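You operate a simulated robot arm through the tools that you are given. There is no shell and no other tool.

You are at the controls of a simulated robot arm. One attempt, no reset.

## Task
Send the torn mushroom through the hopper into the box marked TORN.
Fine: it lies in a wrong box; shut the open hopper floor first; at the end floor shut, hopper parked over the grey box.

The check looks at the end state, three seconds after you hand in, the way a careful person would. Anything else that was tipped, shoved, dropped, spilled or broken makes it a failure.

## Robot
A 6-joint arm with a fingered hand, fixed in place. Base frame: the origin is at the foot of the arm, x ahead of it, y to its left, z up. Units: mm, degrees, N and s.
With the tool pointing down near the work surface it reaches from about 300 to 780 mm from the base axis. Its first joint turns from -115.0 to 115.0 degrees. Payload 4 kg.
The TCP is the grasp point between the finger pads, 26 mm short of the fingertips. In the tool frame z runs along the fingers and y along their closing line. The gripper opens to 164 mm. The gripper's body begins 73 mm behind the TCP. The gripper is a hand of 5 fingers: y runs from the thumb to the fingers, the wrist lies at [0, 0, -239] in the tool frame.
Orientation is told as [roll, pitch, yaw] about the base's x, y, z axes, in that order, counted from this pose: with the fingers straight down and closing along the base's y, the tool's x points along the base's -x, its y along +y and its z along -z.

## Interface
- The arm moves only by the tool apply_moves. Its argument "deltas" is a list of rows, each a list of 6 numbers: the shift along the base's x, y, z in units of 150 mm (1.0 is 150 mm), then the turn, a rotation vector about the base's x, y, z in units of 90 degrees (1.0 is 90 degrees). In form: [[tx, ty, tz, rx, ry, rz], ...]. A call has 1 to 20 rows; each row is the pose to reach, as a shift and turn from the pose commanded when the call began. A call with a number of a shift or a turn outside -1 to 1 is refused whole. Each row takes 0.2 s and may step no farther than 50 mm and 8.6 degrees from the row before; otherwise, the whole call is refused. Where a pose cannot be reached the arm comes as near as it can. A force on the tool above 90 N (or 10 N above the force at the start of the call, whichever is more), or a blocked arm, ends the call early, and 0.2 s more pass. In this call time passes only in rows, and 0.2 s behind the last. The reply holds the time, the measured pose of the TCP, the force on the tool along the base axes, the opening and the grip force, in the units named above and with some noise, with the torque about the TCP (base axes, N m) and any sound that the robot's microphone picked up.
- Cameras (640 x 400 px; columns grow to the right, rows downward): "scene" is fixed at [217.7, -498.8, 1455.7]; the picture's right is [0.44, 0.90, 0.00], its down [0.86, -0.43, -0.27] and it looks along [-0.25, 0.12, -0.96] (base axes); focal length 350 px, centre (320, 200). "wrist" rides on the gripper at [51, -70, -93] in the tool frame; the picture's right is [0.81, 0.59, 0.00], its down [-0.43, 0.60, -0.68] and it looks along [-0.40, 0.55, 0.74] (tool axes); focal length 270 px, centre (320, 200).
- get_image(camera): a new picture of that camera. It takes no simulated time.
- raise_lower(by): slides the trunk up (or, below 0, down) by that many mm; the arm rides with it, the base frame stays. It gives what a move gives, with no picture.
- move_fingers(finger1, finger2, finger3, finger4, thumb_bend): sets how far each is bent, from 0 (flat) to 1 (curled in); at 0.3 the hand is open as for a grip, at 0.7 the pads meet at the TCP. One left out holds its place. A second passes; each finger stops where it meets its share of the squeeze, and holds until it gets a number again. It is the only way to open and close the hand. It gives what a move gives, with no picture; readings hold the bend of each and the force on the fingers (four entries, about 0 where the hand has none), thumb and palm.
- locate(camera, pixels): there is no depth. For up to 12 entries [column, row, z] of the newest picture of that camera ("zoom" is the newest enlarged one), the place [x, y] in the base frame at which the ray of that pixel passes the height z, good to about 2 mm. It takes no simulated time.
- zoom(camera, box): a new picture of the part [left, top, right, bottom] of that camera's present view, enlarged. It takes no simulated time.
- job_done(): hands the job in; it is judged then, once.

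Leave the gripper open and the arm clear of the work at the hand-in unless told otherwise.

The tools are called after "Call:" by a JSON object that holds its "method" and its "body". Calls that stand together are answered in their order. apply_moves: Moves the arm, as the interface text tells. Its arguments: {"type":"object","properties":{"deltas":{"type":"array","items":{"type":"array","items":{"type":"number"}}}},"required":["deltas"]} The other tools are called the same way: raise_lower (by) slides the trunk up or down; move_fingers (finger1, finger2, finger3, finger4, thumb_bend) moves the fingers one by one; get_image (camera) takes a picture; locate (camera, pixels) gives the place at which the rays of pixels pass given heights; zoom (camera, box) takes an enlarged picture of a part of a camera's view; job_done () hands the job in.

At the start:

```text
t: 0.0
ee_pos: [14.9, -357.8, 980.2]
orientation: [-0.1, -0.2, 0.1]
wrist_force: [-0.3, -0.1, -0.3]
ft_torque: [-0.02, -0.03, -0.04]
gripper_width: 164.0
grasp_force: 0.0
shape: jaw
bend: [0.3, 0.3, 0.3, 0.3, 0.3]
finger forces: [0.0, 0.0, 0.0, 0.1, 0.1, 0.0]
trunk travel left (down, up): [-700.0, 290.0]
```

scene: 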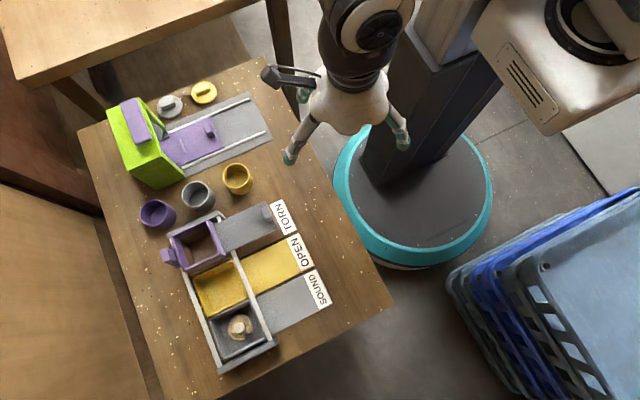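
wrist: 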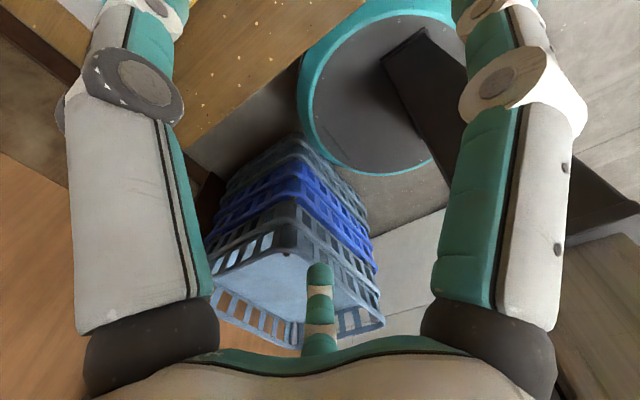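

I see a table on the left of the scene picture. It holds a hopper (purple frame, around pixel 195,245), a row of lanes/boxes labelled TORN, OPEN and SOUND, and a mushroom near (240,327). I'll zoom in on this area and on the rest of the table.

Call:
{"method": "zoom", "body": {"camera": "scene", "box": [140, 180, 350, 390]}}

Call:
{"method": "zoom", "body": {"camera": "scene", "box": [90, 70, 290, 230]}}

```text
1.90 times, centred on (245, 285) of scene
```

zoom: 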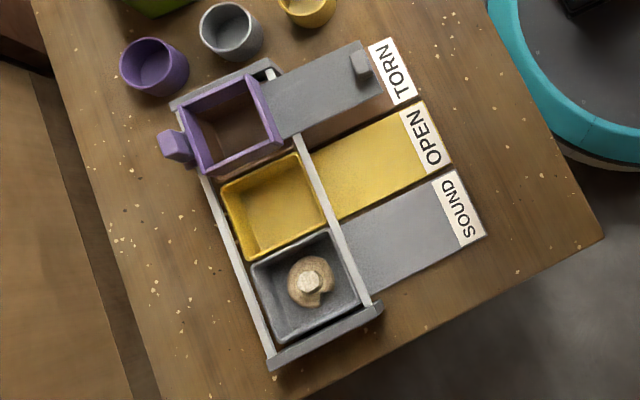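

```text
2.50 times, centred on (190, 150) of scene
```

zoom: 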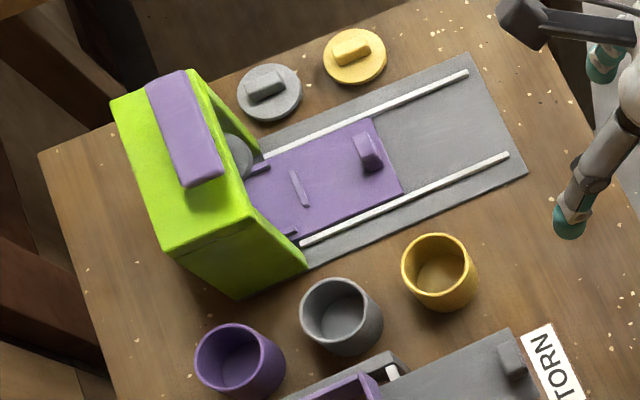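

The hopper frame sits over the TORN lane with its floor plate pulled out towards the TORN label, and the mushroom is in the grey SOUND box. I'll zoom in on the hand to learn its shape and enlarge the hopper further. I'll also locate some points at a few possible table heights.

Call:
{"method": "zoom", "body": {"camera": "scene", "box": [250, 40, 430, 180]}}

Call:
{"method": "zoom", "body": {"camera": "scene", "box": [155, 195, 285, 285]}}

Call:
{"method": "zoom", "body": {"camera": "scene", "box": [190, 270, 340, 380]}}

Call:
{"method": "locate", "body": {"camera": "scene", "pixels": [[281, 215, 400], [281, 215, 500], [281, 215, 600], [281, 215, 700], [240, 327, 500], [240, 327, 600], [240, 327, 700], [196, 246, 600], [196, 246, 700], [391, 305, 600], [80, 130, 600], [391, 305, 700]]}}

```text
2.86 times, centred on (340, 110) of scene
```

zoom: 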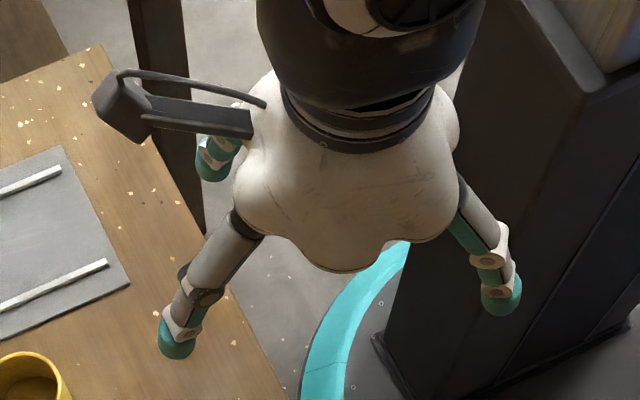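

```text
4.44 times, centred on (220, 240) of scene
```

zoom: 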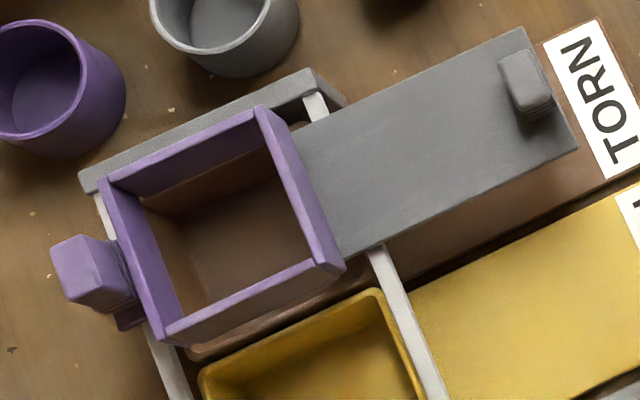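

```text
3.64 times, centred on (265, 325) of scene
```

zoom: 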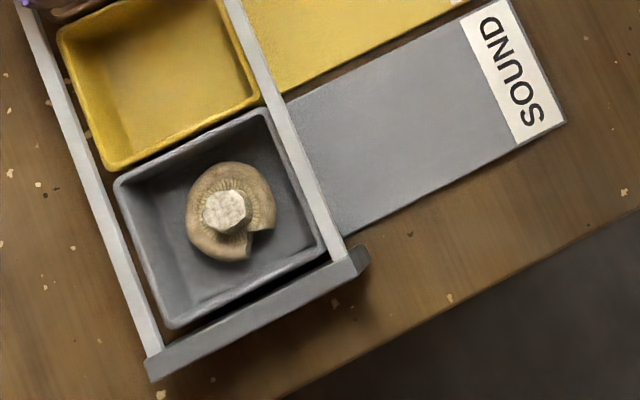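

```text
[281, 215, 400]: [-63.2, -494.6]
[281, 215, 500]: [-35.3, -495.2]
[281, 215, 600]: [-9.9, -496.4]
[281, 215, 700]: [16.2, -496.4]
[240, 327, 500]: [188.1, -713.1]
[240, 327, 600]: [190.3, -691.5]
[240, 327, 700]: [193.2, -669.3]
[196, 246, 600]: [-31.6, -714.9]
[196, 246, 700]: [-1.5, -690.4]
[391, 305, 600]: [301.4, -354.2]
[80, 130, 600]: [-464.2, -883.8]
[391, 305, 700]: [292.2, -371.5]
```

The TORN box under the hopper is brown, and the mushroom lies cap-down, stem-up in the grey box. Next I'll locate the teal fingertips at about pixels (290,158), (403,144) and (303,95), taking z as about 955 there, to learn where the digits sit around the TCP.

Call:
{"method": "locate", "body": {"camera": "scene", "pixels": [[289, 160, 954], [397, 147, 954], [309, 97, 954], [289, 160, 980], [399, 147, 980], [309, 97, 980]]}}

Call:
{"method": "locate", "body": {"camera": "wrist", "pixels": [[320, 200, 980], [320, 270, 954], [150, 20, 800], [490, 20, 800]]}}

```text
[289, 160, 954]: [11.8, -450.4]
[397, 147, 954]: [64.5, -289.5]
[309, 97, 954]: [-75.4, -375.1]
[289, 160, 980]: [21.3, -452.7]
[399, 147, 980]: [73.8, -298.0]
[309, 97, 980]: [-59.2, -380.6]
```

```text
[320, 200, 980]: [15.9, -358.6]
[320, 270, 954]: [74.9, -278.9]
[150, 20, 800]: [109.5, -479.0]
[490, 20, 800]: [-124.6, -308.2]
```

The digits seem to be spread around the palm like a star. I'll bend finger1 alone to 0.7 and look from both cameras to see which digit it is.

Call:
{"method": "move_fingers", "body": {"finger1": 0.7}}

Call:
{"method": "get_image", "body": {"camera": "wrist"}}

Call:
{"method": "zoom", "body": {"camera": "scene", "box": [250, 40, 430, 180]}}

```text
t: 1.0
ee_pos: [15.1, -358.9, 980.0]
orientation: [-0.1, -0.2, 0.0]
wrist_force: [-0.4, -0.1, 1.0]
ft_torque: [-0.05, -0.03, -0.01]
gripper_width: 72.8
grasp_force: 0.1
shape: fingers
bend: [0.7, 0.3, 0.3, 0.3, 0.3]
finger forces: [0.1, 0.0, 0.0, 0.0, 0.0, 0.0]
trunk travel left (down, up): [-700.0, 290.0]
```

```text
taken
```

wrist: 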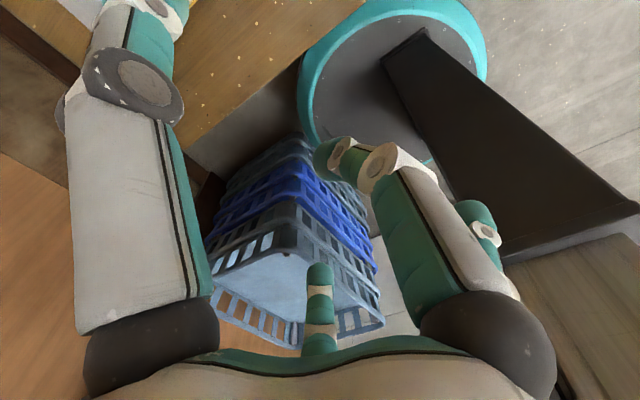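

```text
2.86 times, centred on (340, 110) of scene
```

zoom: 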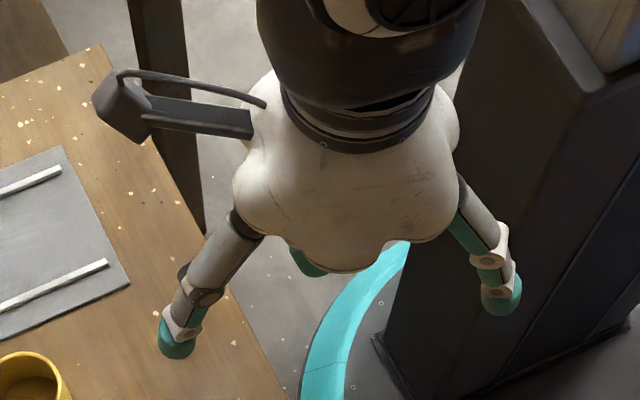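

Finger1 is the right-hand digit in the wrist picture, and another digit shows up behind it at (480,230). Next I'll open finger1 and bend finger4 to see whether it is really there.

Call:
{"method": "move_fingers", "body": {"finger1": 0.3, "finger4": 0.7}}

Call:
{"method": "get_image", "body": {"camera": "wrist"}}

Call:
{"method": "zoom", "body": {"camera": "scene", "box": [250, 40, 430, 180]}}

```text
t: 2.0
ee_pos: [15.3, -358.1, 980.6]
orientation: [0.0, -0.1, 0.0]
wrist_force: [-0.6, 0.9, 0.0]
ft_torque: [-0.02, 0.0, 0.03]
gripper_width: 90.5
grasp_force: 0.0
shape: fingers
bend: [0.3, 0.3, 0.3, 0.7, 0.3]
finger forces: [0.0, 0.0, 0.0, 0.1, 0.0, 0.1]
trunk travel left (down, up): [-700.0, 290.0]
```

```text
taken
```

wrist: 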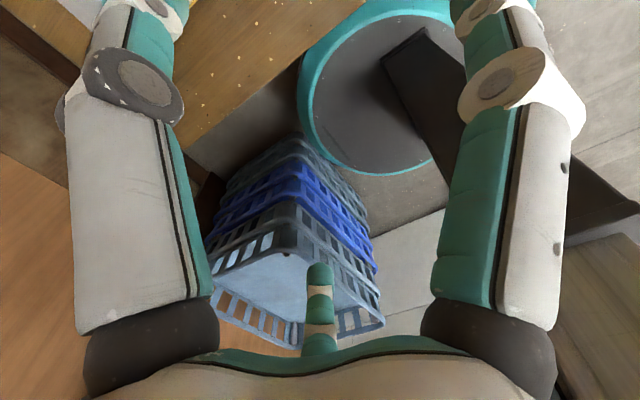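

```text
2.86 times, centred on (340, 110) of scene
```

zoom: 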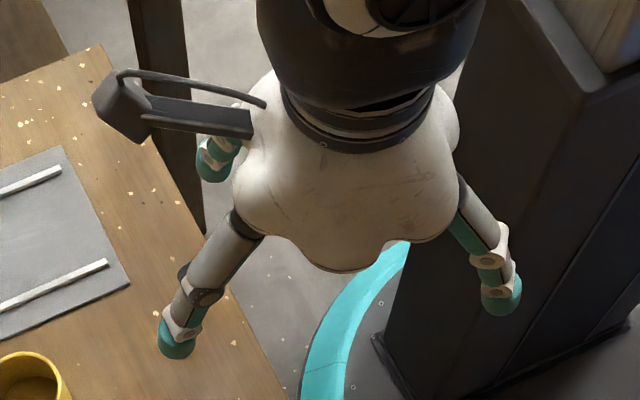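

Bending finger4 changes nothing in either picture, so that digit seems to be absent. I'll check fingers 2 and 3 and the thumb in turn.

Call:
{"method": "move_fingers", "body": {"finger2": 0.7, "finger4": 0.3}}

Call:
{"method": "get_image", "body": {"camera": "wrist"}}

Call:
{"method": "move_fingers", "body": {"finger2": 0.3, "thumb_bend": 0.7}}

Call:
{"method": "get_image", "body": {"camera": "wrist"}}

```text
t: 3.0
ee_pos: [16.2, -357.8, 979.4]
orientation: [0.0, -0.2, 0.0]
wrist_force: [-0.5, 0.2, 0.8]
ft_torque: [-0.01, -0.01, 0.02]
gripper_width: 90.8
grasp_force: 0.0
shape: fingers
bend: [0.3, 0.7, 0.3, 0.3, 0.3]
finger forces: [0.1, 0.0, 0.0, 0.0, 0.0, 0.0]
trunk travel left (down, up): [-700.0, 290.0]
```

```text
taken
```

wrist: 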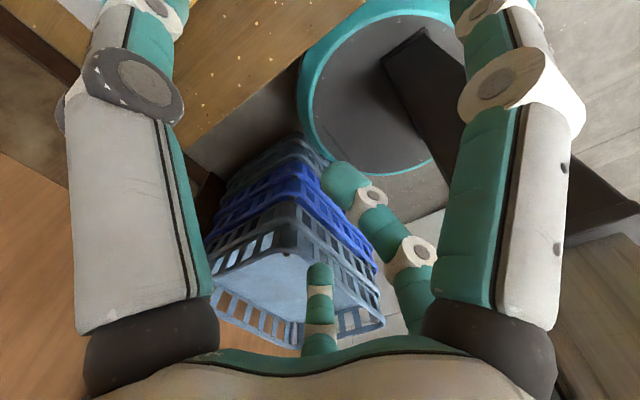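

```text
t: 4.0
ee_pos: [16.0, -358.5, 979.8]
orientation: [0.0, -0.2, 0.1]
wrist_force: [0.5, -0.1, 0.3]
ft_torque: [0.0, -0.01, 0.01]
gripper_width: 72.5
grasp_force: 0.1
shape: fingers
bend: [0.3, 0.3, 0.3, 0.3, 0.7]
finger forces: [0.1, 0.0, 0.0, 0.0, 0.1, 0.0]
trunk travel left (down, up): [-700.0, 290.0]
```

```text
taken
```

wrist: 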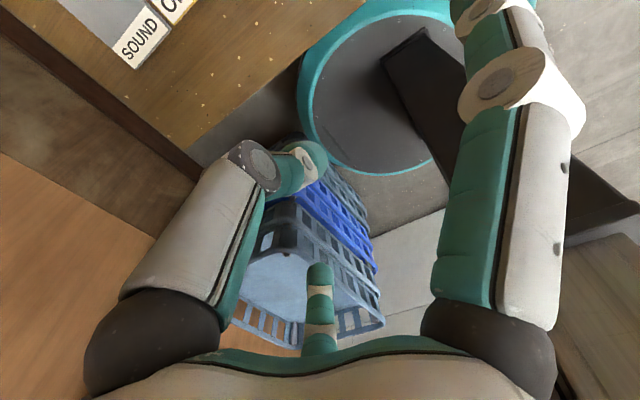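

The digits are now clear: thumb (left in the wrist view), finger1 (right), finger2 and finger3 on the far side, and no finger4. Next I'll open the thumb, then turn the hand -90° about z while moving 150 mm out to -y, staying high. That should point the wrist camera at the table.

Call:
{"method": "move_fingers", "body": {"thumb_bend": 0.3}}

Call:
{"method": "apply_moves", "body": {"deltas": [[0, -0.09, 0, 0, 0, -0.09], [0, -0.18, 0, 0, 0, -0.18], [0, -0.27, 0, 0, 0, -0.27], [0, -0.36, 0, 0, 0, -0.36], [0, -0.45, 0, 0, 0, -0.45], [0, -0.54, 0, 0, 0, -0.54], [0, -0.63, 0, 0, 0, -0.63], [0, -0.72, 0, 0, 0, -0.72], [0, -0.81, 0, 0, 0, -0.81], [0, -0.9, 0, 0, 0, -0.9], [0, -1, 0, 0, 0, -0.99]]}}

Call:
{"method": "get_image", "body": {"camera": "wrist"}}

Call:
{"method": "get_image", "body": {"camera": "scene"}}

```text
t: 5.0
ee_pos: [15.9, -358.8, 979.1]
orientation: [0.0, -0.3, 0.1]
wrist_force: [0.1, 0.6, -0.7]
ft_torque: [0.01, -0.02, -0.02]
gripper_width: 90.4
grasp_force: 0.0
shape: fingers
bend: [0.3, 0.3, 0.3, 0.3, 0.3]
finger forces: [0.0, 0.0, 0.0, 0.0, 0.0, 0.0]
trunk travel left (down, up): [-700.0, 290.0]
```

```text
t: 7.4
ee_pos: [26.1, -382.8, 796.8]
orientation: [-1.1, -8.6, -87.2]
wrist_force: [0.1, -0.9, 0.3]
ft_torque: [0.02, 0.02, -0.02]
gripper_width: 90.4
grasp_force: 0.0
shape: fingers
bend: [0.3, 0.3, 0.3, 0.3, 0.3]
finger forces: [0.0, 0.0, 0.0, 0.0, 0.0, 0.0]
out of reach, approached as far as the arm can: row 1, 2, 3, 4, 5, 6, 7, 8, 9, 10, 11
trunk travel left (down, up): [-700.0, 290.0]
```

```text
taken
```

wrist: 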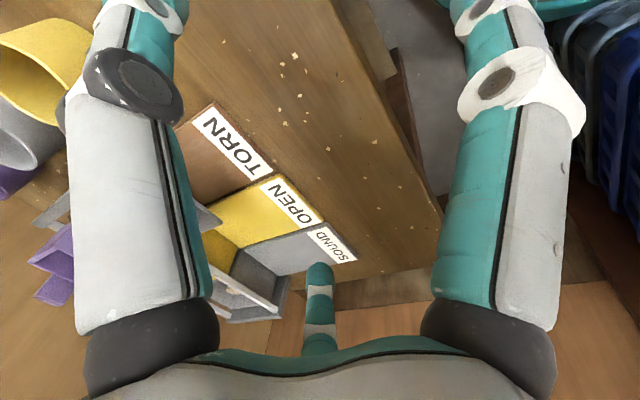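

```text
taken
```

scene: 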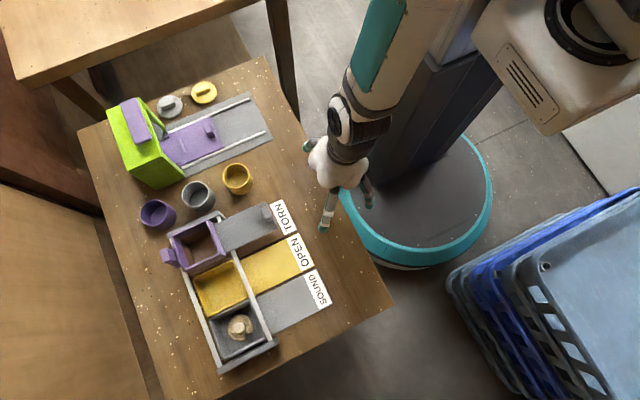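

The move was out of reach at that height, so the arm dropped to z≈797, y≈-383 with a tilt of about -8.6°, but nothing was touched. The wrist camera now sees the labels: TORN at about (232,142), OPEN at (291,202), SOUND at (332,245). I'll locate these from both cameras at several heights to find the table height.

Call:
{"method": "locate", "body": {"camera": "wrist", "pixels": [[232, 142, 400], [232, 142, 500], [232, 142, 600], [332, 245, 400], [332, 245, 500], [332, 245, 600], [291, 202, 500], [291, 202, 600]]}}

Call:
{"method": "locate", "body": {"camera": "scene", "pixels": [[281, 215, 400], [281, 215, 500], [281, 215, 600], [318, 289, 400], [318, 289, 500], [318, 289, 600], [300, 252, 500], [300, 252, 600]]}}

```text
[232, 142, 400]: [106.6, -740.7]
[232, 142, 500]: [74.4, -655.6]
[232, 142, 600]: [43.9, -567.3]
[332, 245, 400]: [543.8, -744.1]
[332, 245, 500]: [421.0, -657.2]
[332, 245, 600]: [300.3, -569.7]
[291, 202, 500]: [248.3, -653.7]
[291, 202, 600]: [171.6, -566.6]
```

```text
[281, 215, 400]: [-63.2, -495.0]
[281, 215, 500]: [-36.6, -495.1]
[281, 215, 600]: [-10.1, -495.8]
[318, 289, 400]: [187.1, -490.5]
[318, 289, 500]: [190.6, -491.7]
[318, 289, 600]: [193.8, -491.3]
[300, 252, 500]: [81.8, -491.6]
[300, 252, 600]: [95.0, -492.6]
```

Both cameras agree that the labels lie at z≈685 (TORN label ≈ (15,-496), SOUND label ≈ (194,-491)), so the table top is near z 683. The arm lacks reach up high at this trunk height, so I'll raise the trunk by 200 mm; it only moves upward, so that is safe.

Call:
{"method": "raise_lower", "body": {"by": 200}}

Call:
{"method": "get_image", "body": {"camera": "wrist"}}

Call:
{"method": "get_image", "body": {"camera": "scene"}}

```text
t: 9.6
ee_pos: [25.0, -383.4, 997.9]
orientation: [-1.2, -8.6, -87.1]
wrist_force: [-0.7, -0.4, -0.6]
ft_torque: [0.0, -0.01, 0.0]
gripper_width: 90.7
grasp_force: 0.1
shape: fingers
bend: [0.3, 0.3, 0.3, 0.3, 0.3]
finger forces: [0.1, 0.0, 0.0, 0.0, 0.1, 0.1]
trunk travel left (down, up): [-900.0, 90.0]
```

```text
taken
```

wrist: 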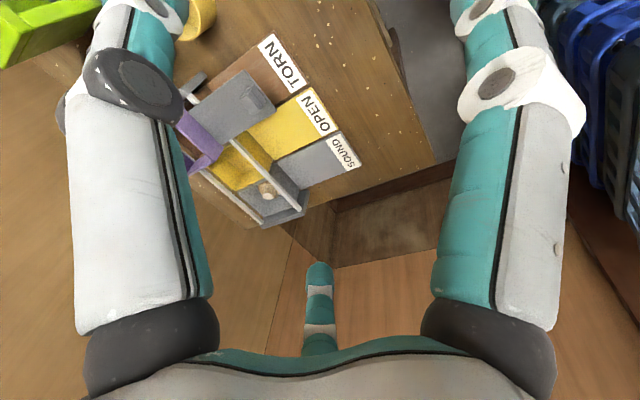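

```text
taken
```

scene: 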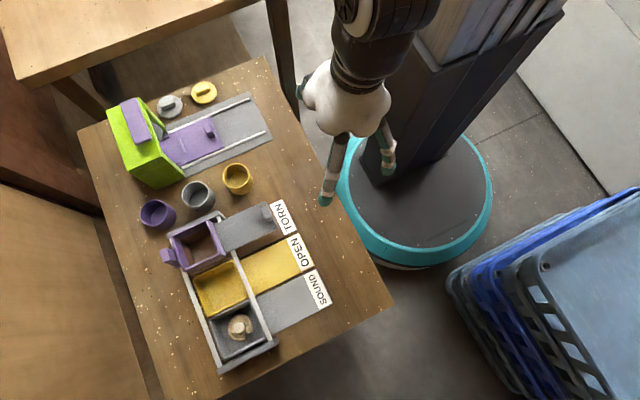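

The arm is now at z≈998 and well clear of the table. I'll send one zero row to learn which pose counts as "commanded" after an unreachable move.

Call:
{"method": "apply_moves", "body": {"deltas": [[0, 0, 0, 0, 0, 0]]}}

```text
t: 10.0
ee_pos: [26.2, -382.7, 997.5]
orientation: [-1.1, -8.7, -87.1]
wrist_force: [0.6, 0.0, -0.3]
ft_torque: [0.01, 0.0, -0.01]
gripper_width: 90.7
grasp_force: 0.0
shape: fingers
bend: [0.3, 0.3, 0.3, 0.3, 0.3]
finger forces: [0.0, 0.1, 0.1, 0.0, 0.1, 0.0]
trunk travel left (down, up): [-900.0, 90.0]
```

The commanded pose is the one it actually reached. I'll straighten the tool (undoing the 8.6° tilt) and move slowly outward to y≈-450 while descending to z≈950.

Call:
{"method": "apply_moves", "body": {"deltas": [[0, 0, -0.08, 0.03, 0, -0.01], [0, -0.1, -0.16, 0.06, -0.005, -0.02], [0, -0.2, -0.24, 0.096, -0.012, -0.03], [0, -0.33, -0.3, 0.096, -0.012, -0.033], [0, -0.45, -0.33, 0.096, -0.012, -0.033]]}}

Call:
{"method": "get_image", "body": {"camera": "wrist"}}

```text
t: 11.2
ee_pos: [26.2, -431.1, 938.8]
orientation: [-3.2, -1.4, -90.1]
wrist_force: [-0.5, 0.1, 0.0]
ft_torque: [0.0, -0.01, -0.02]
gripper_width: 90.9
grasp_force: 0.0
shape: fingers
bend: [0.3, 0.3, 0.3, 0.3, 0.3]
finger forces: [0.1, 0.1, 0.0, 0.1, 0.0, 0.0]
out of reach, approached as far as the arm can: row 1, 2, 3, 4, 5
trunk travel left (down, up): [-900.0, 90.0]
```

```text
taken
```

wrist: 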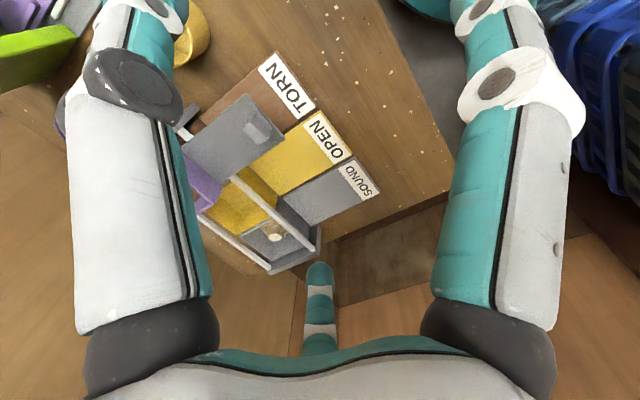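

The wrist seems limited when it is high and close in, and the tilt is getting smaller as I go lower and farther out. I'll continue to about (26,-500,880) and straighten the remaining tilt.

Call:
{"method": "apply_moves", "body": {"deltas": [[0, -0.12, -0.1, 0, 0, 0], [0, -0.24, -0.2, 0.01, 0.01, 0], [0, -0.36, -0.3, 0.016, 0.02, 0], [0, -0.46, -0.39, 0.016, 0.035, 0]]}}

Call:
{"method": "get_image", "body": {"camera": "wrist"}}

```text
t: 12.2
ee_pos: [24.7, -500.5, 879.4]
orientation: [-6.3, 0.0, -90.1]
wrist_force: [0.0, -0.3, 0.4]
ft_torque: [0.0, 0.0, -0.01]
gripper_width: 90.8
grasp_force: 0.1
shape: fingers
bend: [0.3, 0.3, 0.3, 0.3, 0.3]
finger forces: [0.0, 0.1, 0.0, 0.1, 0.0, 0.0]
trunk travel left (down, up): [-900.0, 90.0]
```

```text
taken
```

wrist: 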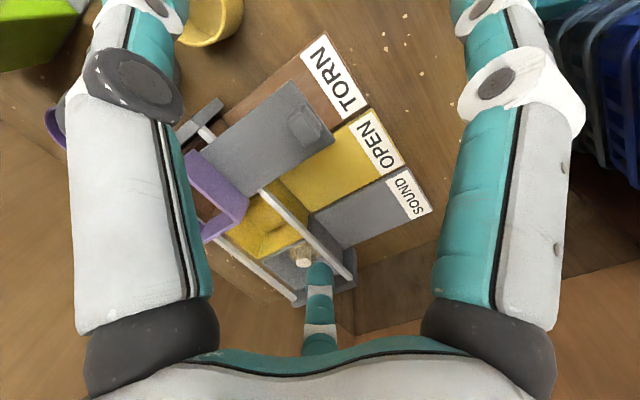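

Now the arm reaches this pose, with just a roll of about -6° to fix. I'll correct it and move to about (-85,-610,900), so the wrist camera looks straight at the hopper.

Call:
{"method": "apply_moves", "body": {"deltas": [[-0.15, -0.15, 0.03, 0, -0.02, 0], [-0.3, -0.3, 0.06, 0, -0.04, 0], [-0.45, -0.45, 0.1, 0, -0.06, 0], [-0.6, -0.6, 0.13, 0, -0.07, 0], [-0.73, -0.73, 0.13, 0, -0.07, 0]]}}

Call:
{"method": "get_image", "body": {"camera": "wrist"}}

Call:
{"method": "get_image", "body": {"camera": "scene"}}

```text
t: 13.4
ee_pos: [-76.0, -574.5, 890.6]
orientation: [-7.8, -1.5, -89.9]
wrist_force: [0.0, 0.6, -0.7]
ft_torque: [0.01, 0.0, -0.01]
gripper_width: 90.6
grasp_force: 0.1
shape: fingers
bend: [0.3, 0.3, 0.3, 0.3, 0.3]
finger forces: [0.1, 0.0, 0.0, 0.0, 0.0, 0.1]
out of reach, approached as far as the arm can: row 1, 2, 3, 4, 5
trunk travel left (down, up): [-900.0, 90.0]
```

```text
taken
```

wrist: 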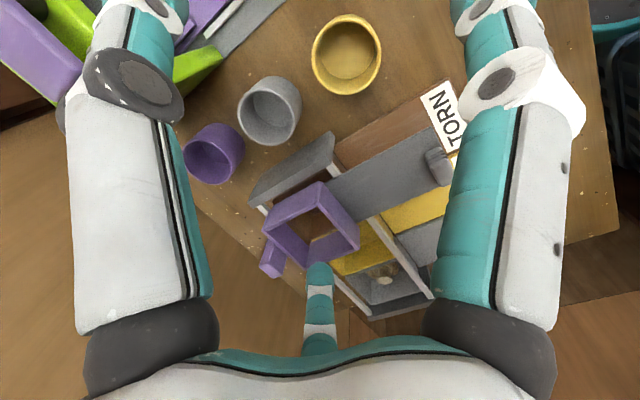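

```text
taken
```

scene: 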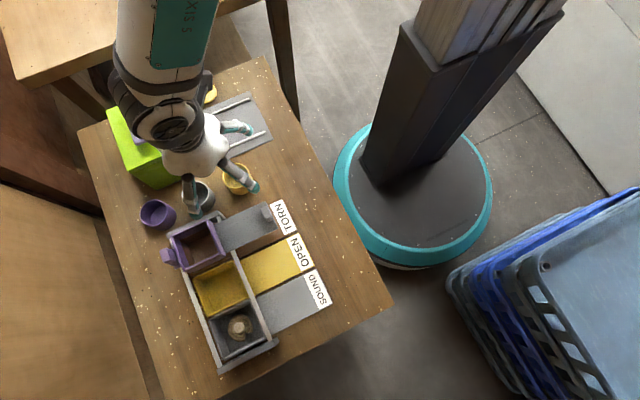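

The arm still can't keep the tool vertical at this height and leans about 8° toward -x. The yellow, grey and purple cups (tops around z≈750) are nearby, so I'll go down only to z≈845 and straighten the lean, to see whether lower is easier for the arm.

Call:
{"method": "apply_moves", "body": {"deltas": [[0, 0, -0.1, 0, -0.02, 0], [0, 0, -0.2, 0, -0.04, 0], [0, 0, -0.3, 0, -0.087, 0]]}}

```text
t: 14.2
ee_pos: [-70.1, -559.2, 856.3]
orientation: [-6.8, -2.2, -90.0]
wrist_force: [-0.2, 0.0, -0.2]
ft_torque: [-0.01, 0.02, 0.03]
gripper_width: 90.6
grasp_force: 0.2
shape: fingers
bend: [0.3, 0.3, 0.3, 0.3, 0.3]
finger forces: [0.0, 0.0, 0.0, 0.0, 0.0, 0.0]
out of reach, approached as far as the arm can: row 1, 2, 3
trunk travel left (down, up): [-900.0, 90.0]
```

The failures all look alike: the wrist stops at an azimuth of about -94°, which suggests the first joint is at its limit. To test that, I'll move back toward +x, to about (30,-560,890), and straighten the tool there.

Call:
{"method": "apply_moves", "body": {"deltas": [[0.15, 0, 0.08, 0, -0.02, 0], [0.3, 0, 0.16, 0, -0.04, 0], [0.45, 0, 0.22, 0, -0.06, 0], [0.6, 0, 0.22, 0.01, -0.075, 0], [0.7, 0, 0.22, 0.025, -0.075, 0]]}}

```text
t: 15.4
ee_pos: [29.4, -532.0, 883.2]
orientation: [-5.6, -2.5, -90.2]
wrist_force: [0.0, 0.2, 0.0]
ft_torque: [0.0, 0.01, 0.01]
gripper_width: 90.7
grasp_force: 0.0
shape: fingers
bend: [0.3, 0.3, 0.3, 0.3, 0.3]
finger forces: [0.1, 0.1, 0.0, 0.0, 0.1, 0.1]
out of reach, approached as far as the arm can: row 1, 2, 3, 4, 5
trunk travel left (down, up): [-900.0, 90.0]
```

The same shortfall shows up here, so joint 1 is not the cause. I'll look at the arm's posture in the scene picture to work out what limits it.

Call:
{"method": "get_image", "body": {"camera": "scene"}}

Call:
{"method": "get_image", "body": {"camera": "wrist"}}

```text
taken
```

scene: 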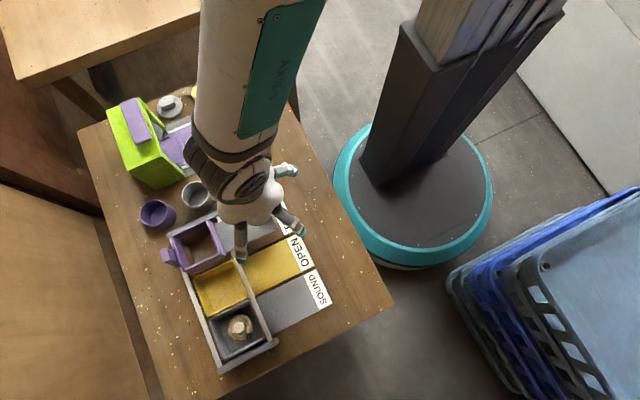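

```text
taken
```

wrist: 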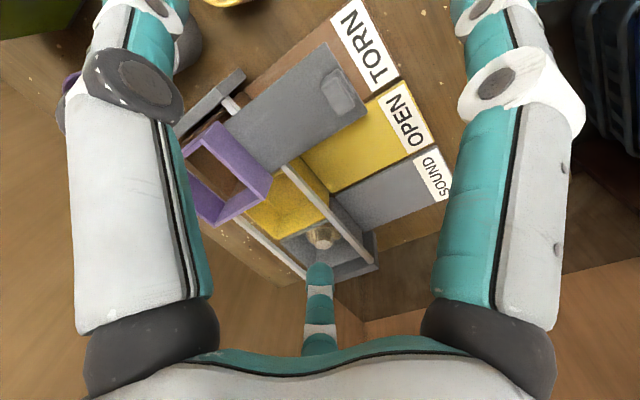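

The forearm hangs nearly vertical, almost in line with the tool, so with the trunk this high the arm is near a wrist singularity. The fix is to work with a lower trunk and the arm stretched more level. I'll first lift the TCP to about z 1070 here while straightening the tool.

Call:
{"method": "apply_moves", "body": {"deltas": [[0, 0, 0.25, 0, 0, 0], [0, 0, 0.5, 0, -0.02, 0], [0, 0, 0.75, 0.01, -0.04, 0], [0, 0, 1.0, 0.02, -0.062, 0]]}}

```text
t: 16.4
ee_pos: [37.2, -504.5, 1008.6]
orientation: [-6.4, -3.2, -90.0]
wrist_force: [-0.2, 0.4, 0.5]
ft_torque: [-0.02, -0.01, -0.01]
gripper_width: 90.6
grasp_force: 0.0
shape: fingers
bend: [0.3, 0.3, 0.3, 0.3, 0.3]
finger forces: [0.0, 0.0, 0.0, 0.0, 0.1, 0.0]
out of reach, approached as far as the arm can: row 2, 3, 4
trunk travel left (down, up): [-900.0, 90.0]
```

The tilt is still there, so I suspect the cause is the wrist roll limit at yaw -90, with the arm using forearm roll to make up for it. I'll test by turning back about +45° in yaw here, high above everything, and see whether the lean disappears.

Call:
{"method": "apply_moves", "body": {"deltas": [[0, 0, 0, 0, 0, 0.09], [0, 0, 0, 0, 0, 0.18], [0, 0, 0, 0, 0, 0.27], [0, 0, 0, 0, 0, 0.36], [0, 0, 0, 0, 0, 0.45], [0, 0, 0, 0, 0, 0.5]]}}

```text
t: 17.8
ee_pos: [32.3, -496.7, 1000.4]
orientation: [-8.3, -2.3, -45.1]
wrist_force: [0.2, 0.1, 0.9]
ft_torque: [0.02, 0.0, -0.01]
gripper_width: 90.8
grasp_force: 0.1
shape: fingers
bend: [0.3, 0.3, 0.3, 0.3, 0.3]
finger forces: [0.0, 0.0, 0.1, 0.0, 0.0, 0.0]
out of reach, approached as far as the arm can: row 3, 4, 5, 6
trunk travel left (down, up): [-900.0, 90.0]
```

The residual is mixed. Another possibility is that the arm's solver converges slowly near the singularity. I'll command an upright tool at the present position, bringing it upright in 2 rows and then holding that target for several rows, to see whether it converges.

Call:
{"method": "apply_moves", "body": {"deltas": [[0, 0, 0, 0.04, -0.024, 0], [0, 0, 0, 0.083, -0.047, 0], [0, 0, 0, 0.083, -0.047, 0], [0, 0, 0, 0.083, -0.047, 0], [0, 0, 0, 0.083, -0.047, 0], [0, 0, 0, 0.083, -0.047, 0], [0, 0, 0, 0.083, -0.047, 0], [0, 0, 0, 0.083, -0.047, 0]]}}

```text
t: 19.6
ee_pos: [32.5, -495.0, 1000.7]
orientation: [-8.5, -2.3, -45.1]
wrist_force: [0.1, 0.0, 0.5]
ft_torque: [0.02, 0.02, 0.01]
gripper_width: 90.4
grasp_force: 0.1
shape: fingers
bend: [0.3, 0.3, 0.3, 0.3, 0.3]
finger forces: [0.1, 0.0, 0.0, 0.0, 0.0, 0.0]
out of reach, approached as far as the arm can: row 1, 2, 3, 4, 5, 6, 7, 8
trunk travel left (down, up): [-900.0, 90.0]
```

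Holding the target did not help, so this is a hard limit at this trunk height. The description says reach is best near the work surface, so I'll move the hand inward to y≈-430 (clear of the hopper plate) and lower the trunk by 150 mm. That leaves the TCP at about z 850, well above everything.

Call:
{"method": "apply_moves", "body": {"deltas": [[0, 0.15, 0, 0, 0, 0], [0, 0.3, 0, 0, 0, 0], [0, 0.45, 0, 0, 0, 0]]}}

Call:
{"method": "raise_lower", "body": {"by": -150}}

Call:
{"method": "get_image", "body": {"camera": "scene"}}

```text
t: 20.4
ee_pos: [33.6, -426.8, 1002.2]
orientation: [-8.4, -2.3, -45.2]
wrist_force: [1.4, 0.6, 1.1]
ft_torque: [-0.04, 0.0, 0.04]
gripper_width: 90.5
grasp_force: 0.1
shape: fingers
bend: [0.3, 0.3, 0.3, 0.3, 0.3]
finger forces: [0.0, 0.1, 0.1, 0.0, 0.0, 0.0]
trunk travel left (down, up): [-900.0, 90.0]
```

```text
t: 22.1
ee_pos: [34.0, -426.0, 851.7]
orientation: [-8.5, -2.2, -45.1]
wrist_force: [1.2, 0.3, 0.0]
ft_torque: [0.02, 0.01, -0.01]
gripper_width: 90.6
grasp_force: 0.0
shape: fingers
bend: [0.3, 0.3, 0.3, 0.3, 0.3]
finger forces: [0.0, 0.0, 0.1, 0.0, 0.0, 0.0]
trunk travel left (down, up): [-750.0, 240.0]
```

```text
taken
```

scene: 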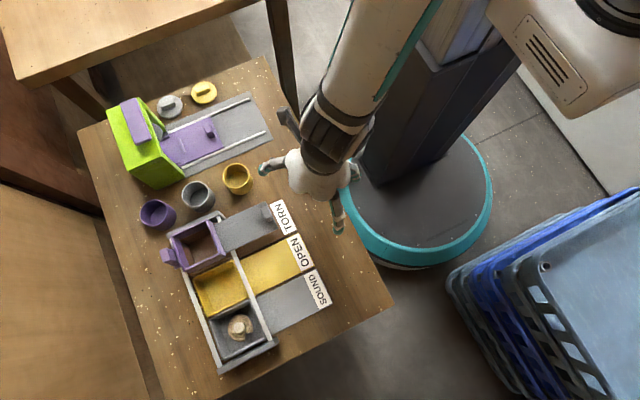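

The move inward succeeded and the hand is at z≈852. I'll try to stand the tool upright here now.

Call:
{"method": "apply_moves", "body": {"deltas": [[0, 0, 0, 0.04, -0.024, 0], [0, 0, 0, 0.083, -0.047, 0]]}}

```text
t: 22.7
ee_pos: [36.1, -421.6, 847.4]
orientation: [-5.5, -0.7, -45.5]
wrist_force: [-0.1, 0.6, -0.6]
ft_torque: [0.0, -0.01, -0.02]
gripper_width: 90.8
grasp_force: 0.0
shape: fingers
bend: [0.3, 0.3, 0.3, 0.3, 0.3]
finger forces: [0.0, 0.0, 0.0, 0.0, 0.1, 0.1]
out of reach, approached as far as the arm can: row 1, 2
trunk travel left (down, up): [-750.0, 240.0]
```

It is still limited (it leans outward about 4°), which makes me think the arm fell into a poor elbow/wrist branch during my first yaw move. I'll go back to the starting pose (15,-358, about 1030 with the trunk at +50, yaw 0), where the tool was perfectly upright, and explore from there with smaller steps.

Call:
{"method": "apply_moves", "body": {"deltas": [[-0.02, 0.06, 0.17, 0.009, -0.003, 0.07], [-0.04, 0.12, 0.35, 0.018, -0.005, 0.145], [-0.06, 0.18, 0.52, 0.027, -0.008, 0.217], [-0.08, 0.24, 0.7, 0.036, -0.01, 0.29], [-0.1, 0.3, 0.87, 0.045, -0.013, 0.36], [-0.12, 0.36, 1.0, 0.054, -0.016, 0.435], [-0.14, 0.42, 1.0, 0.063, -0.019, 0.505]]}}

Call:
{"method": "get_image", "body": {"camera": "scene"}}

```text
t: 24.3
ee_pos: [16.4, -345.1, 957.1]
orientation: [-1.5, 6.4, 0.0]
wrist_force: [0.0, 0.5, -0.9]
ft_torque: [0.03, -0.01, -0.01]
gripper_width: 90.6
grasp_force: 0.1
shape: fingers
bend: [0.3, 0.3, 0.3, 0.3, 0.3]
finger forces: [0.0, 0.1, 0.0, 0.0, 0.1, 0.1]
out of reach, approached as far as the arm can: row 1, 2, 3, 4, 5, 6, 7
trunk travel left (down, up): [-750.0, 240.0]
```

```text
taken
```

scene: 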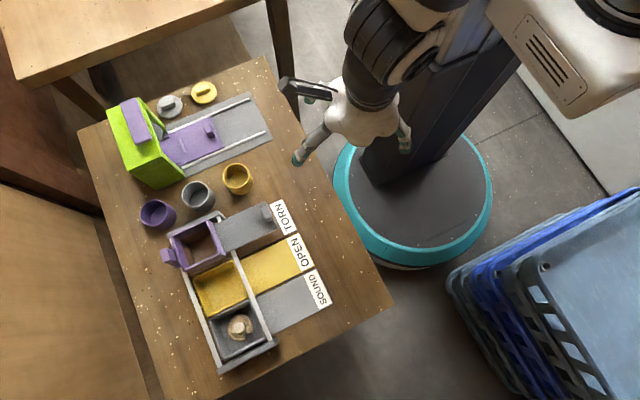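

It's near the start pose again, but with a 6° lean toward -x. I'll try to take out the lean here in several small rows and watch whether it clears.

Call:
{"method": "apply_moves", "body": {"deltas": [[0, 0, 0, 0.004, -0.018, 0], [0, 0, 0, 0.008, -0.036, 0], [0, 0, 0, 0.012, -0.054, 0], [0, 0, 0, 0.017, -0.071, 0], [0, 0, 0, 0.017, -0.071, 0]]}}

```text
t: 25.5
ee_pos: [16.3, -345.3, 956.3]
orientation: [-1.5, 6.3, 0.0]
wrist_force: [0.6, 0.0, 0.4]
ft_torque: [0.02, -0.01, -0.01]
gripper_width: 90.7
grasp_force: 0.1
shape: fingers
bend: [0.3, 0.3, 0.3, 0.3, 0.3]
finger forces: [0.0, 0.0, 0.1, 0.0, 0.1, 0.1]
out of reach, approached as far as the arm can: row 2, 3, 4, 5
trunk travel left (down, up): [-750.0, 240.0]
```

It doesn't clear at yaw 0. Next I'll turn the hand in the positive yaw direction (+45°), asking for an upright tool at the same time.

Call:
{"method": "apply_moves", "body": {"deltas": [[0, 0, 0, 0.007, -0.011, 0.08], [0, 0, 0, 0.015, -0.022, 0.165], [0, 0, 0, 0.022, -0.032, 0.25], [0, 0, 0, 0.03, -0.043, 0.335], [0, 0, 0, 0.037, -0.054, 0.42], [0, 0, 0, 0.044, -0.064, 0.5], [0, 0, 0, 0.044, -0.064, 0.5]]}}

Call:
{"method": "get_image", "body": {"camera": "scene"}}

```text
t: 27.1
ee_pos: [17.4, -329.4, 925.6]
orientation: [2.5, 4.2, 45.3]
wrist_force: [0.4, 0.1, -0.5]
ft_torque: [0.01, 0.01, 0.01]
gripper_width: 90.7
grasp_force: 0.1
shape: fingers
bend: [0.3, 0.3, 0.3, 0.3, 0.3]
finger forces: [0.0, 0.1, 0.0, 0.1, 0.0, 0.0]
out of reach, approached as far as the arm can: row 1, 2, 3, 4, 5, 6, 7
trunk travel left (down, up): [-750.0, 240.0]
```

```text
taken
```

scene: 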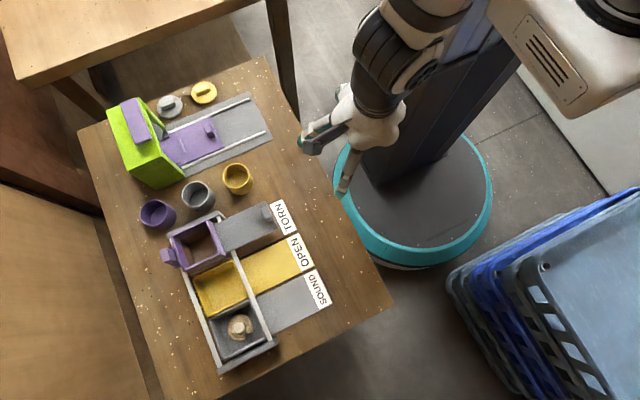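

Positive yaw makes it worse, since the hand is pulled inward and down, so more negative yaw looks better. I'll turn back by -90° to yaw -45, moving slightly outward.

Call:
{"method": "apply_moves", "body": {"deltas": [[0, -0.03, 0, 0, 0, -0.09], [0, -0.06, 0, 0, 0, -0.18], [0, -0.1, 0, 0, 0, -0.27], [0, -0.14, 0, 0, 0, -0.36], [0, -0.18, 0, 0, 0, -0.45], [0, -0.22, 0, 0, 0, -0.54], [0, -0.26, 0, 0, 0, -0.63], [0, -0.3, 0, 0, 0, -0.72], [0, -0.34, 0, 0, 0, -0.81], [0, -0.38, 0, 0, 0, -0.9], [0, -0.4, 0, 0, 0, -1.0]]}}

Call:
{"method": "apply_moves", "body": {"deltas": [[0, 0, 0, 0, 0, -0.09], [0, 0, 0, 0, 0, -0.18], [0, 0, 0, 0, 0, -0.27], [0, 0, 0, 0, 0, -0.36], [0, 0, 0, 0, 0, -0.45], [0, 0, 0, 0, 0, -0.54], [0, 0, 0, 0, 0, -0.63], [0, 0, 0, 0, 0, -0.72], [0, 0, 0, 0, 0, -0.81], [0, 0, 0, 0, 0, -0.9], [0, 0, 0, 0, 0, -1.0]]}}

```text
refused: row 11 steps farther than a row can; nothing moved
```

```text
refused: row 11 steps farther than a row can; nothing moved
```

Both calls were refused because the last step was 9°. I'll send the first one again with even steps of about 8.2°.

Call:
{"method": "apply_moves", "body": {"deltas": [[0, -0.03, 0, 0, 0, -0.09], [0, -0.06, 0, 0, 0, -0.18], [0, -0.1, 0, 0, 0, -0.27], [0, -0.14, 0, 0, 0, -0.36], [0, -0.18, 0, 0, 0, -0.45], [0, -0.22, 0, 0, 0, -0.54], [0, -0.26, 0, 0, 0, -0.63], [0, -0.3, 0, 0, 0, -0.72], [0, -0.34, 0, 0, 0, -0.81], [0, -0.38, 0, 0, 0, -0.9], [0, -0.4, 0, 0, 0, -0.99]]}}

```text
t: 29.5
ee_pos: [10.9, -370.7, 901.6]
orientation: [-1.9, 6.6, -44.0]
wrist_force: [0.0, -0.2, -0.9]
ft_torque: [0.0, -0.02, 0.03]
gripper_width: 90.7
grasp_force: 0.0
shape: fingers
bend: [0.3, 0.3, 0.3, 0.3, 0.3]
finger forces: [0.0, 0.0, 0.0, 0.1, 0.0, 0.0]
out of reach, approached as far as the arm can: row 4, 5, 6, 7, 8, 9, 10, 11
trunk travel left (down, up): [-750.0, 240.0]
```

The lean toward -x stays at about 6° whatever the yaw. I'll test whether it vanishes at an azimuth further from the -115° limit: move +150 mm in x at this height (free space over the front of the table) and ask for an upright tool.

Call:
{"method": "apply_moves", "body": {"deltas": [[0.2, 0, 0, -0.007, -0.014, 0], [0.4, 0, 0, -0.014, -0.028, 0], [0.6, 0, 0, -0.022, -0.041, 0], [0.8, 0, 0, -0.029, -0.054, 0], [1.0, 0, 0, -0.036, -0.067, 0], [1.0, 0, 0, -0.036, -0.067, 0]]}}

Call:
{"method": "get_image", "body": {"camera": "scene"}}

```text
t: 30.9
ee_pos: [160.2, -353.8, 881.2]
orientation: [-4.1, 0.4, -43.7]
wrist_force: [0.3, -0.2, 0.1]
ft_torque: [-0.05, -0.04, 0.01]
gripper_width: 90.7
grasp_force: 0.2
shape: fingers
bend: [0.3, 0.3, 0.3, 0.3, 0.3]
finger forces: [0.0, 0.1, 0.0, 0.1, 0.0, 0.0]
out of reach, approached as far as the arm can: row 1, 2, 3, 4, 5, 6
trunk travel left (down, up): [-750.0, 240.0]
```

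```text
taken
```

scene: 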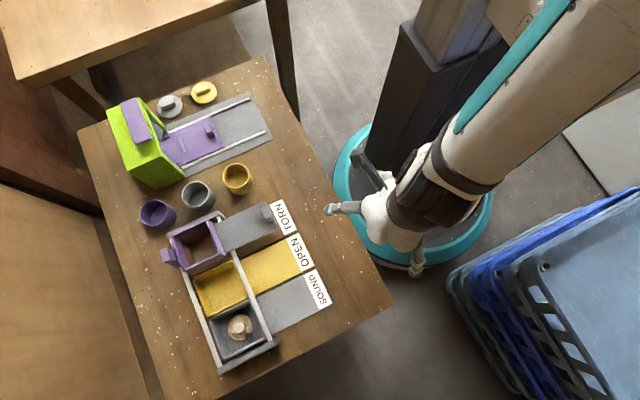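

With the arm swung to +x the lean is smaller but still there. I'll zoom in on the arm links to understand the configuration it is in.

Call:
{"method": "zoom", "body": {"camera": "scene", "box": [320, 0, 640, 280]}}

```text
1.43 times, centred on (480, 140) of scene
```

zoom: 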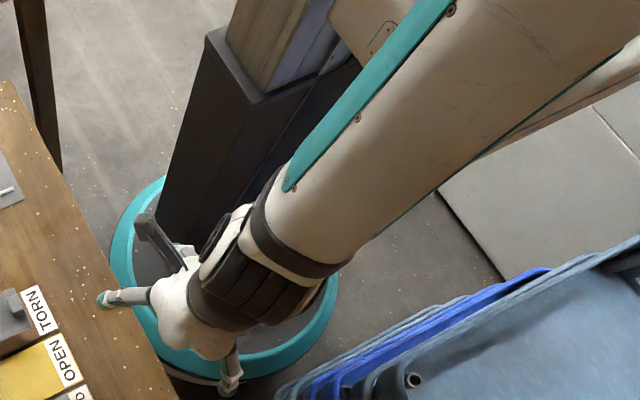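

From the picture, the forearm here is almost vertical (about 10° off), in line with the tool, so the wrist is in a flipped branch with forearm roll jammed at its stop. That matches the data: a sideways lean at every yaw, yet yaw itself is always exact. To flip the wrist I'll lean the tool across the forearm axis here in free space: first slightly outward, then about 25° toward +x.

Call:
{"method": "apply_moves", "body": {"deltas": [[0, 0, 0, -0.055, -0.049, 0], [0, 0, 0, -0.025, -0.115, 0], [0, 0, 0, 0.005, -0.18, 0], [0, 0, 0, 0.034, -0.245, 0], [0, 0, 0, 0.063, -0.311, 0], [0, 0, 0, 0.063, -0.311, 0]]}}

```text
t: 32.3
ee_pos: [157.7, -354.1, 881.5]
orientation: [-5.0, -6.2, -43.8]
wrist_force: [0.3, 0.5, -0.4]
ft_torque: [0.02, -0.03, 0.01]
gripper_width: 90.8
grasp_force: 0.1
shape: fingers
bend: [0.3, 0.3, 0.3, 0.3, 0.3]
finger forces: [0.0, 0.0, 0.2, 0.0, 0.0, 0.0]
out of reach, approached as far as the arm can: row 2, 3, 4, 5, 6
trunk travel left (down, up): [-750.0, 240.0]
```

It followed the outward lean but would not cross yet; the line it follows suggests the forearm axis lies at about 16° outward lean. I'll lean further outward to 16° and then cross toward +x.

Call:
{"method": "apply_moves", "body": {"deltas": [[0, 0, 0, -0.039, -0.031, 0], [0, 0, 0, -0.074, -0.062, 0], [0, 0, 0, -0.06, -0.092, 0], [0, 0, 0, -0.047, -0.122, 0], [0, 0, 0, -0.019, -0.183, 0], [0, 0, 0, 0.008, -0.243, 0]]}}

```text
t: 33.7
ee_pos: [158.4, -355.3, 880.2]
orientation: [11.8, -20.9, -47.9]
wrist_force: [0.0, -0.2, 0.4]
ft_torque: [-0.01, 0.02, 0.01]
gripper_width: 90.6
grasp_force: 0.0
shape: fingers
bend: [0.3, 0.3, 0.3, 0.3, 0.3]
finger forces: [0.0, 0.1, 0.1, 0.0, 0.0, 0.0]
trunk travel left (down, up): [-750.0, 240.0]
```

All rows were reached, so the tool crossed over. Now I'll bring it back to upright from the +x side, first inward and then to vertical, and see whether it becomes fully upright.

Call:
{"method": "apply_moves", "body": {"deltas": [[0, 0, 0, 0.042, 0.043, 0], [0, 0, 0, 0.083, 0.086, 0], [0, 0, 0, 0.1, 0.13, 0], [0, 0, 0, 0.117, 0.174, 0], [0, 0, 0, 0.1, 0.213, 0], [0, 0, 0, 0.08, 0.253, 0]]}}

```text
t: 35.1
ee_pos: [147.3, -306.3, 830.9]
orientation: [-0.7, -2.3, -45.5]
wrist_force: [-0.2, 0.4, 0.6]
ft_torque: [0.01, 0.01, 0.01]
gripper_width: 90.8
grasp_force: 0.0
shape: fingers
bend: [0.3, 0.3, 0.3, 0.3, 0.3]
finger forces: [0.0, 0.1, 0.1, 0.0, 0.0, 0.0]
out of reach, approached as far as the arm can: row 2, 3, 4, 5, 6
trunk travel left (down, up): [-750.0, 240.0]
```

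The tool is upright now, but the arm pulled in to r≈340 to manage it. I'll look at the arm again.

Call:
{"method": "get_image", "body": {"camera": "scene"}}

```text
taken
```

scene: 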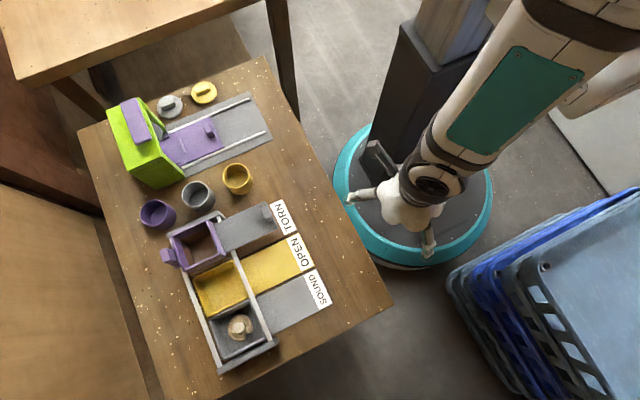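

The forearm's teal panel has rotated to face the camera, and the elbow shows near (590,15). I'll zoom in for detail.

Call:
{"method": "zoom", "body": {"camera": "scene", "box": [340, 0, 640, 260]}}

```text
1.54 times, centred on (490, 130) of scene
```

zoom: 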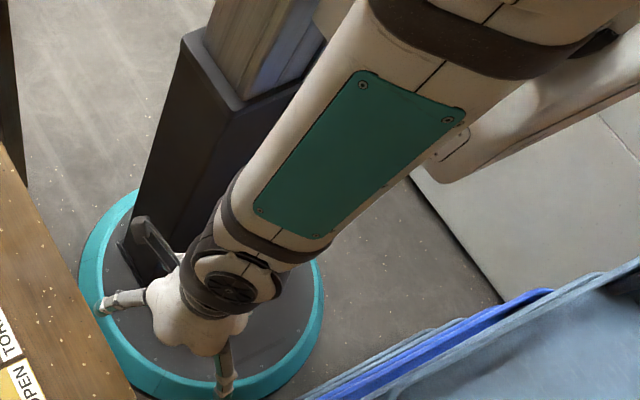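

The wrist cap and panel now face outward, so the forearm roll sits about 90° from the proper alignment with the wrist nearly straight: a singularity trap, probably with the last joint near its own stop. I'll turn the tool about +80° in yaw here and check in the picture whether the forearm panel rolls or only the hand turns.

Call:
{"method": "apply_moves", "body": {"deltas": [[0, 0, 0, 0, 0, 0.09], [0, 0, 0, 0, 0, 0.18], [0, 0, 0, 0, 0, 0.27], [0, 0, 0, 0, 0, 0.36], [0, 0, 0, 0, 0, 0.45], [0, 0, 0, 0, 0, 0.54], [0, 0, 0, 0, 0, 0.63], [0, 0, 0, 0, 0, 0.72], [0, 0, 0, 0, 0, 0.81], [0, 0, 0, 0, 0, 0.9]]}}

Call:
{"method": "zoom", "body": {"camera": "scene", "box": [340, 0, 640, 260]}}

```text
t: 37.3
ee_pos: [144.4, -311.0, 832.0]
orientation: [0.0, -0.1, 35.6]
wrist_force: [-0.4, 0.5, -0.1]
ft_torque: [-0.01, 0.04, -0.03]
gripper_width: 90.7
grasp_force: 0.1
shape: fingers
bend: [0.3, 0.3, 0.3, 0.3, 0.3]
finger forces: [0.0, 0.1, 0.1, 0.0, 0.0, 0.0]
out of reach, approached as far as the arm can: row 1, 2, 3, 4, 5, 6
trunk travel left (down, up): [-750.0, 240.0]
```

```text
1.54 times, centred on (490, 130) of scene
```

zoom: 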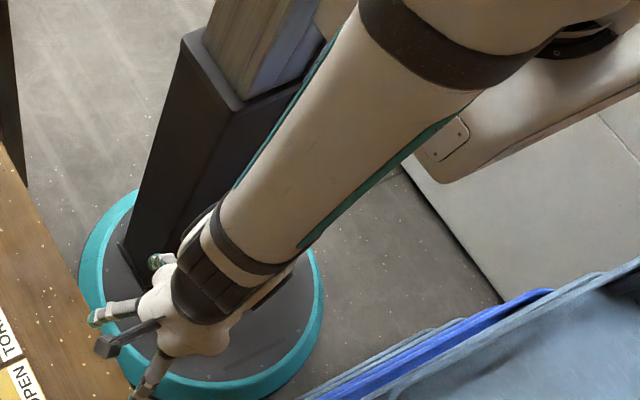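

The tool is now perfectly upright at yaw 36°, the last rows were all reached, and the forearm panels show the proper alignment. Next I'll test moving outward from here at a safe height, to about (145,-450,860).

Call:
{"method": "apply_moves", "body": {"deltas": [[0, -0.2, 0.05, 0, 0, 0], [0, -0.4, 0.1, 0, 0, 0], [0, -0.6, 0.15, 0, 0, 0], [0, -0.8, 0.2, 0, 0, 0], [0, -0.95, 0.2, 0, 0, 0]]}}

```text
t: 38.5
ee_pos: [146.1, -453.8, 859.9]
orientation: [-0.1, 0.0, 35.4]
wrist_force: [-1.0, -0.3, -0.3]
ft_torque: [-0.03, -0.01, 0.0]
gripper_width: 90.5
grasp_force: 0.1
shape: fingers
bend: [0.3, 0.3, 0.3, 0.3, 0.3]
finger forces: [0.1, 0.0, 0.0, 0.0, 0.0, 0.0]
trunk travel left (down, up): [-750.0, 240.0]
```

The tool is upright and everything is reachable now. The earlier trouble was the last joint's stop just below the start yaw, so only positive turns are usable. I'll turn on to yaw ≈117 and then ≈180, which makes the wrist camera look at the table, while moving out toward (80,-580,880).

Call:
{"method": "apply_moves", "body": {"deltas": [[-0.02, -0.04, 0.01, 0, 0, 0.09], [-0.04, -0.08, 0.02, 0, 0, 0.18], [-0.06, -0.12, 0.03, 0, 0, 0.27], [-0.08, -0.16, 0.04, 0, 0, 0.36], [-0.1, -0.2, 0.05, 0, 0, 0.45], [-0.12, -0.24, 0.06, 0, 0, 0.54], [-0.15, -0.29, 0.07, 0, 0, 0.63], [-0.18, -0.34, 0.08, 0, 0, 0.72], [-0.2, -0.39, 0.09, 0, 0, 0.81], [-0.22, -0.43, 0.1, 0, 0, 0.9]]}}

Call:
{"method": "apply_moves", "body": {"deltas": [[-0.03, -0.06, 0.01, 0, 0, 0.08], [-0.06, -0.12, 0.02, 0, 0, 0.16], [-0.09, -0.18, 0.03, 0, 0, 0.24], [-0.12, -0.24, 0.04, 0, 0, 0.32], [-0.15, -0.3, 0.05, 0, 0, 0.4], [-0.18, -0.36, 0.06, 0, 0, 0.48], [-0.2, -0.4, 0.07, 0, 0, 0.56], [-0.22, -0.43, 0.08, 0, 0, 0.64], [-0.22, -0.43, 0.08, 0, 0, 0.7]]}}

Call:
{"method": "get_image", "body": {"camera": "wrist"}}

Call:
{"method": "get_image", "body": {"camera": "scene"}}

```text
t: 40.7
ee_pos: [109.9, -518.7, 876.5]
orientation: [-0.1, -0.2, 116.7]
wrist_force: [0.2, 0.4, 0.5]
ft_torque: [-0.02, -0.01, 0.03]
gripper_width: 90.7
grasp_force: 0.1
shape: fingers
bend: [0.3, 0.3, 0.3, 0.3, 0.3]
finger forces: [0.0, 0.0, 0.1, 0.0, 0.1, 0.0]
trunk travel left (down, up): [-750.0, 240.0]
```

```text
t: 42.7
ee_pos: [78.4, -581.4, 887.4]
orientation: [-0.1, 0.0, 179.6]
wrist_force: [-0.1, -0.6, -0.8]
ft_torque: [0.0, -0.01, -0.01]
gripper_width: 90.8
grasp_force: 0.0
shape: fingers
bend: [0.3, 0.3, 0.3, 0.3, 0.3]
finger forces: [0.1, 0.0, 0.0, 0.0, 0.0, 0.0]
trunk travel left (down, up): [-750.0, 240.0]
```

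```text
taken
```

wrist: 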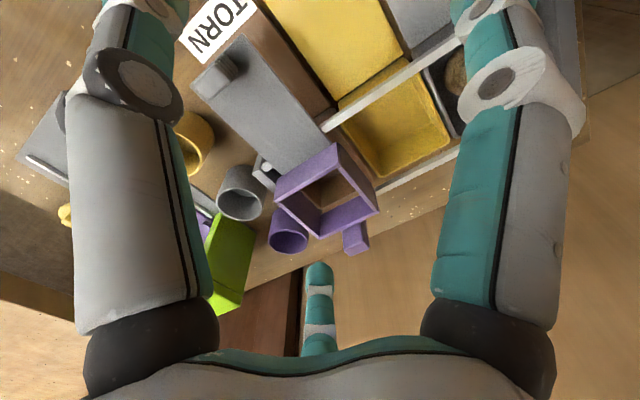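

```text
taken
```

scene: 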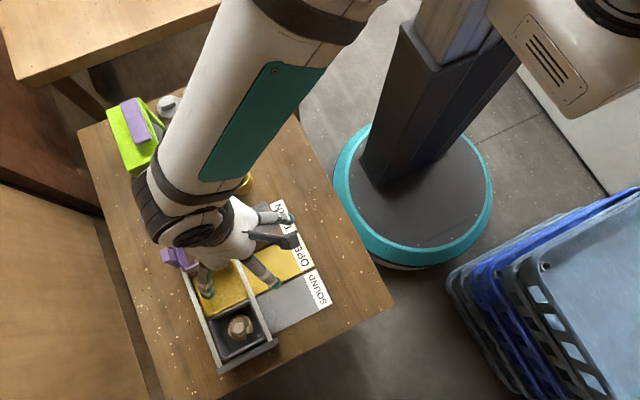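

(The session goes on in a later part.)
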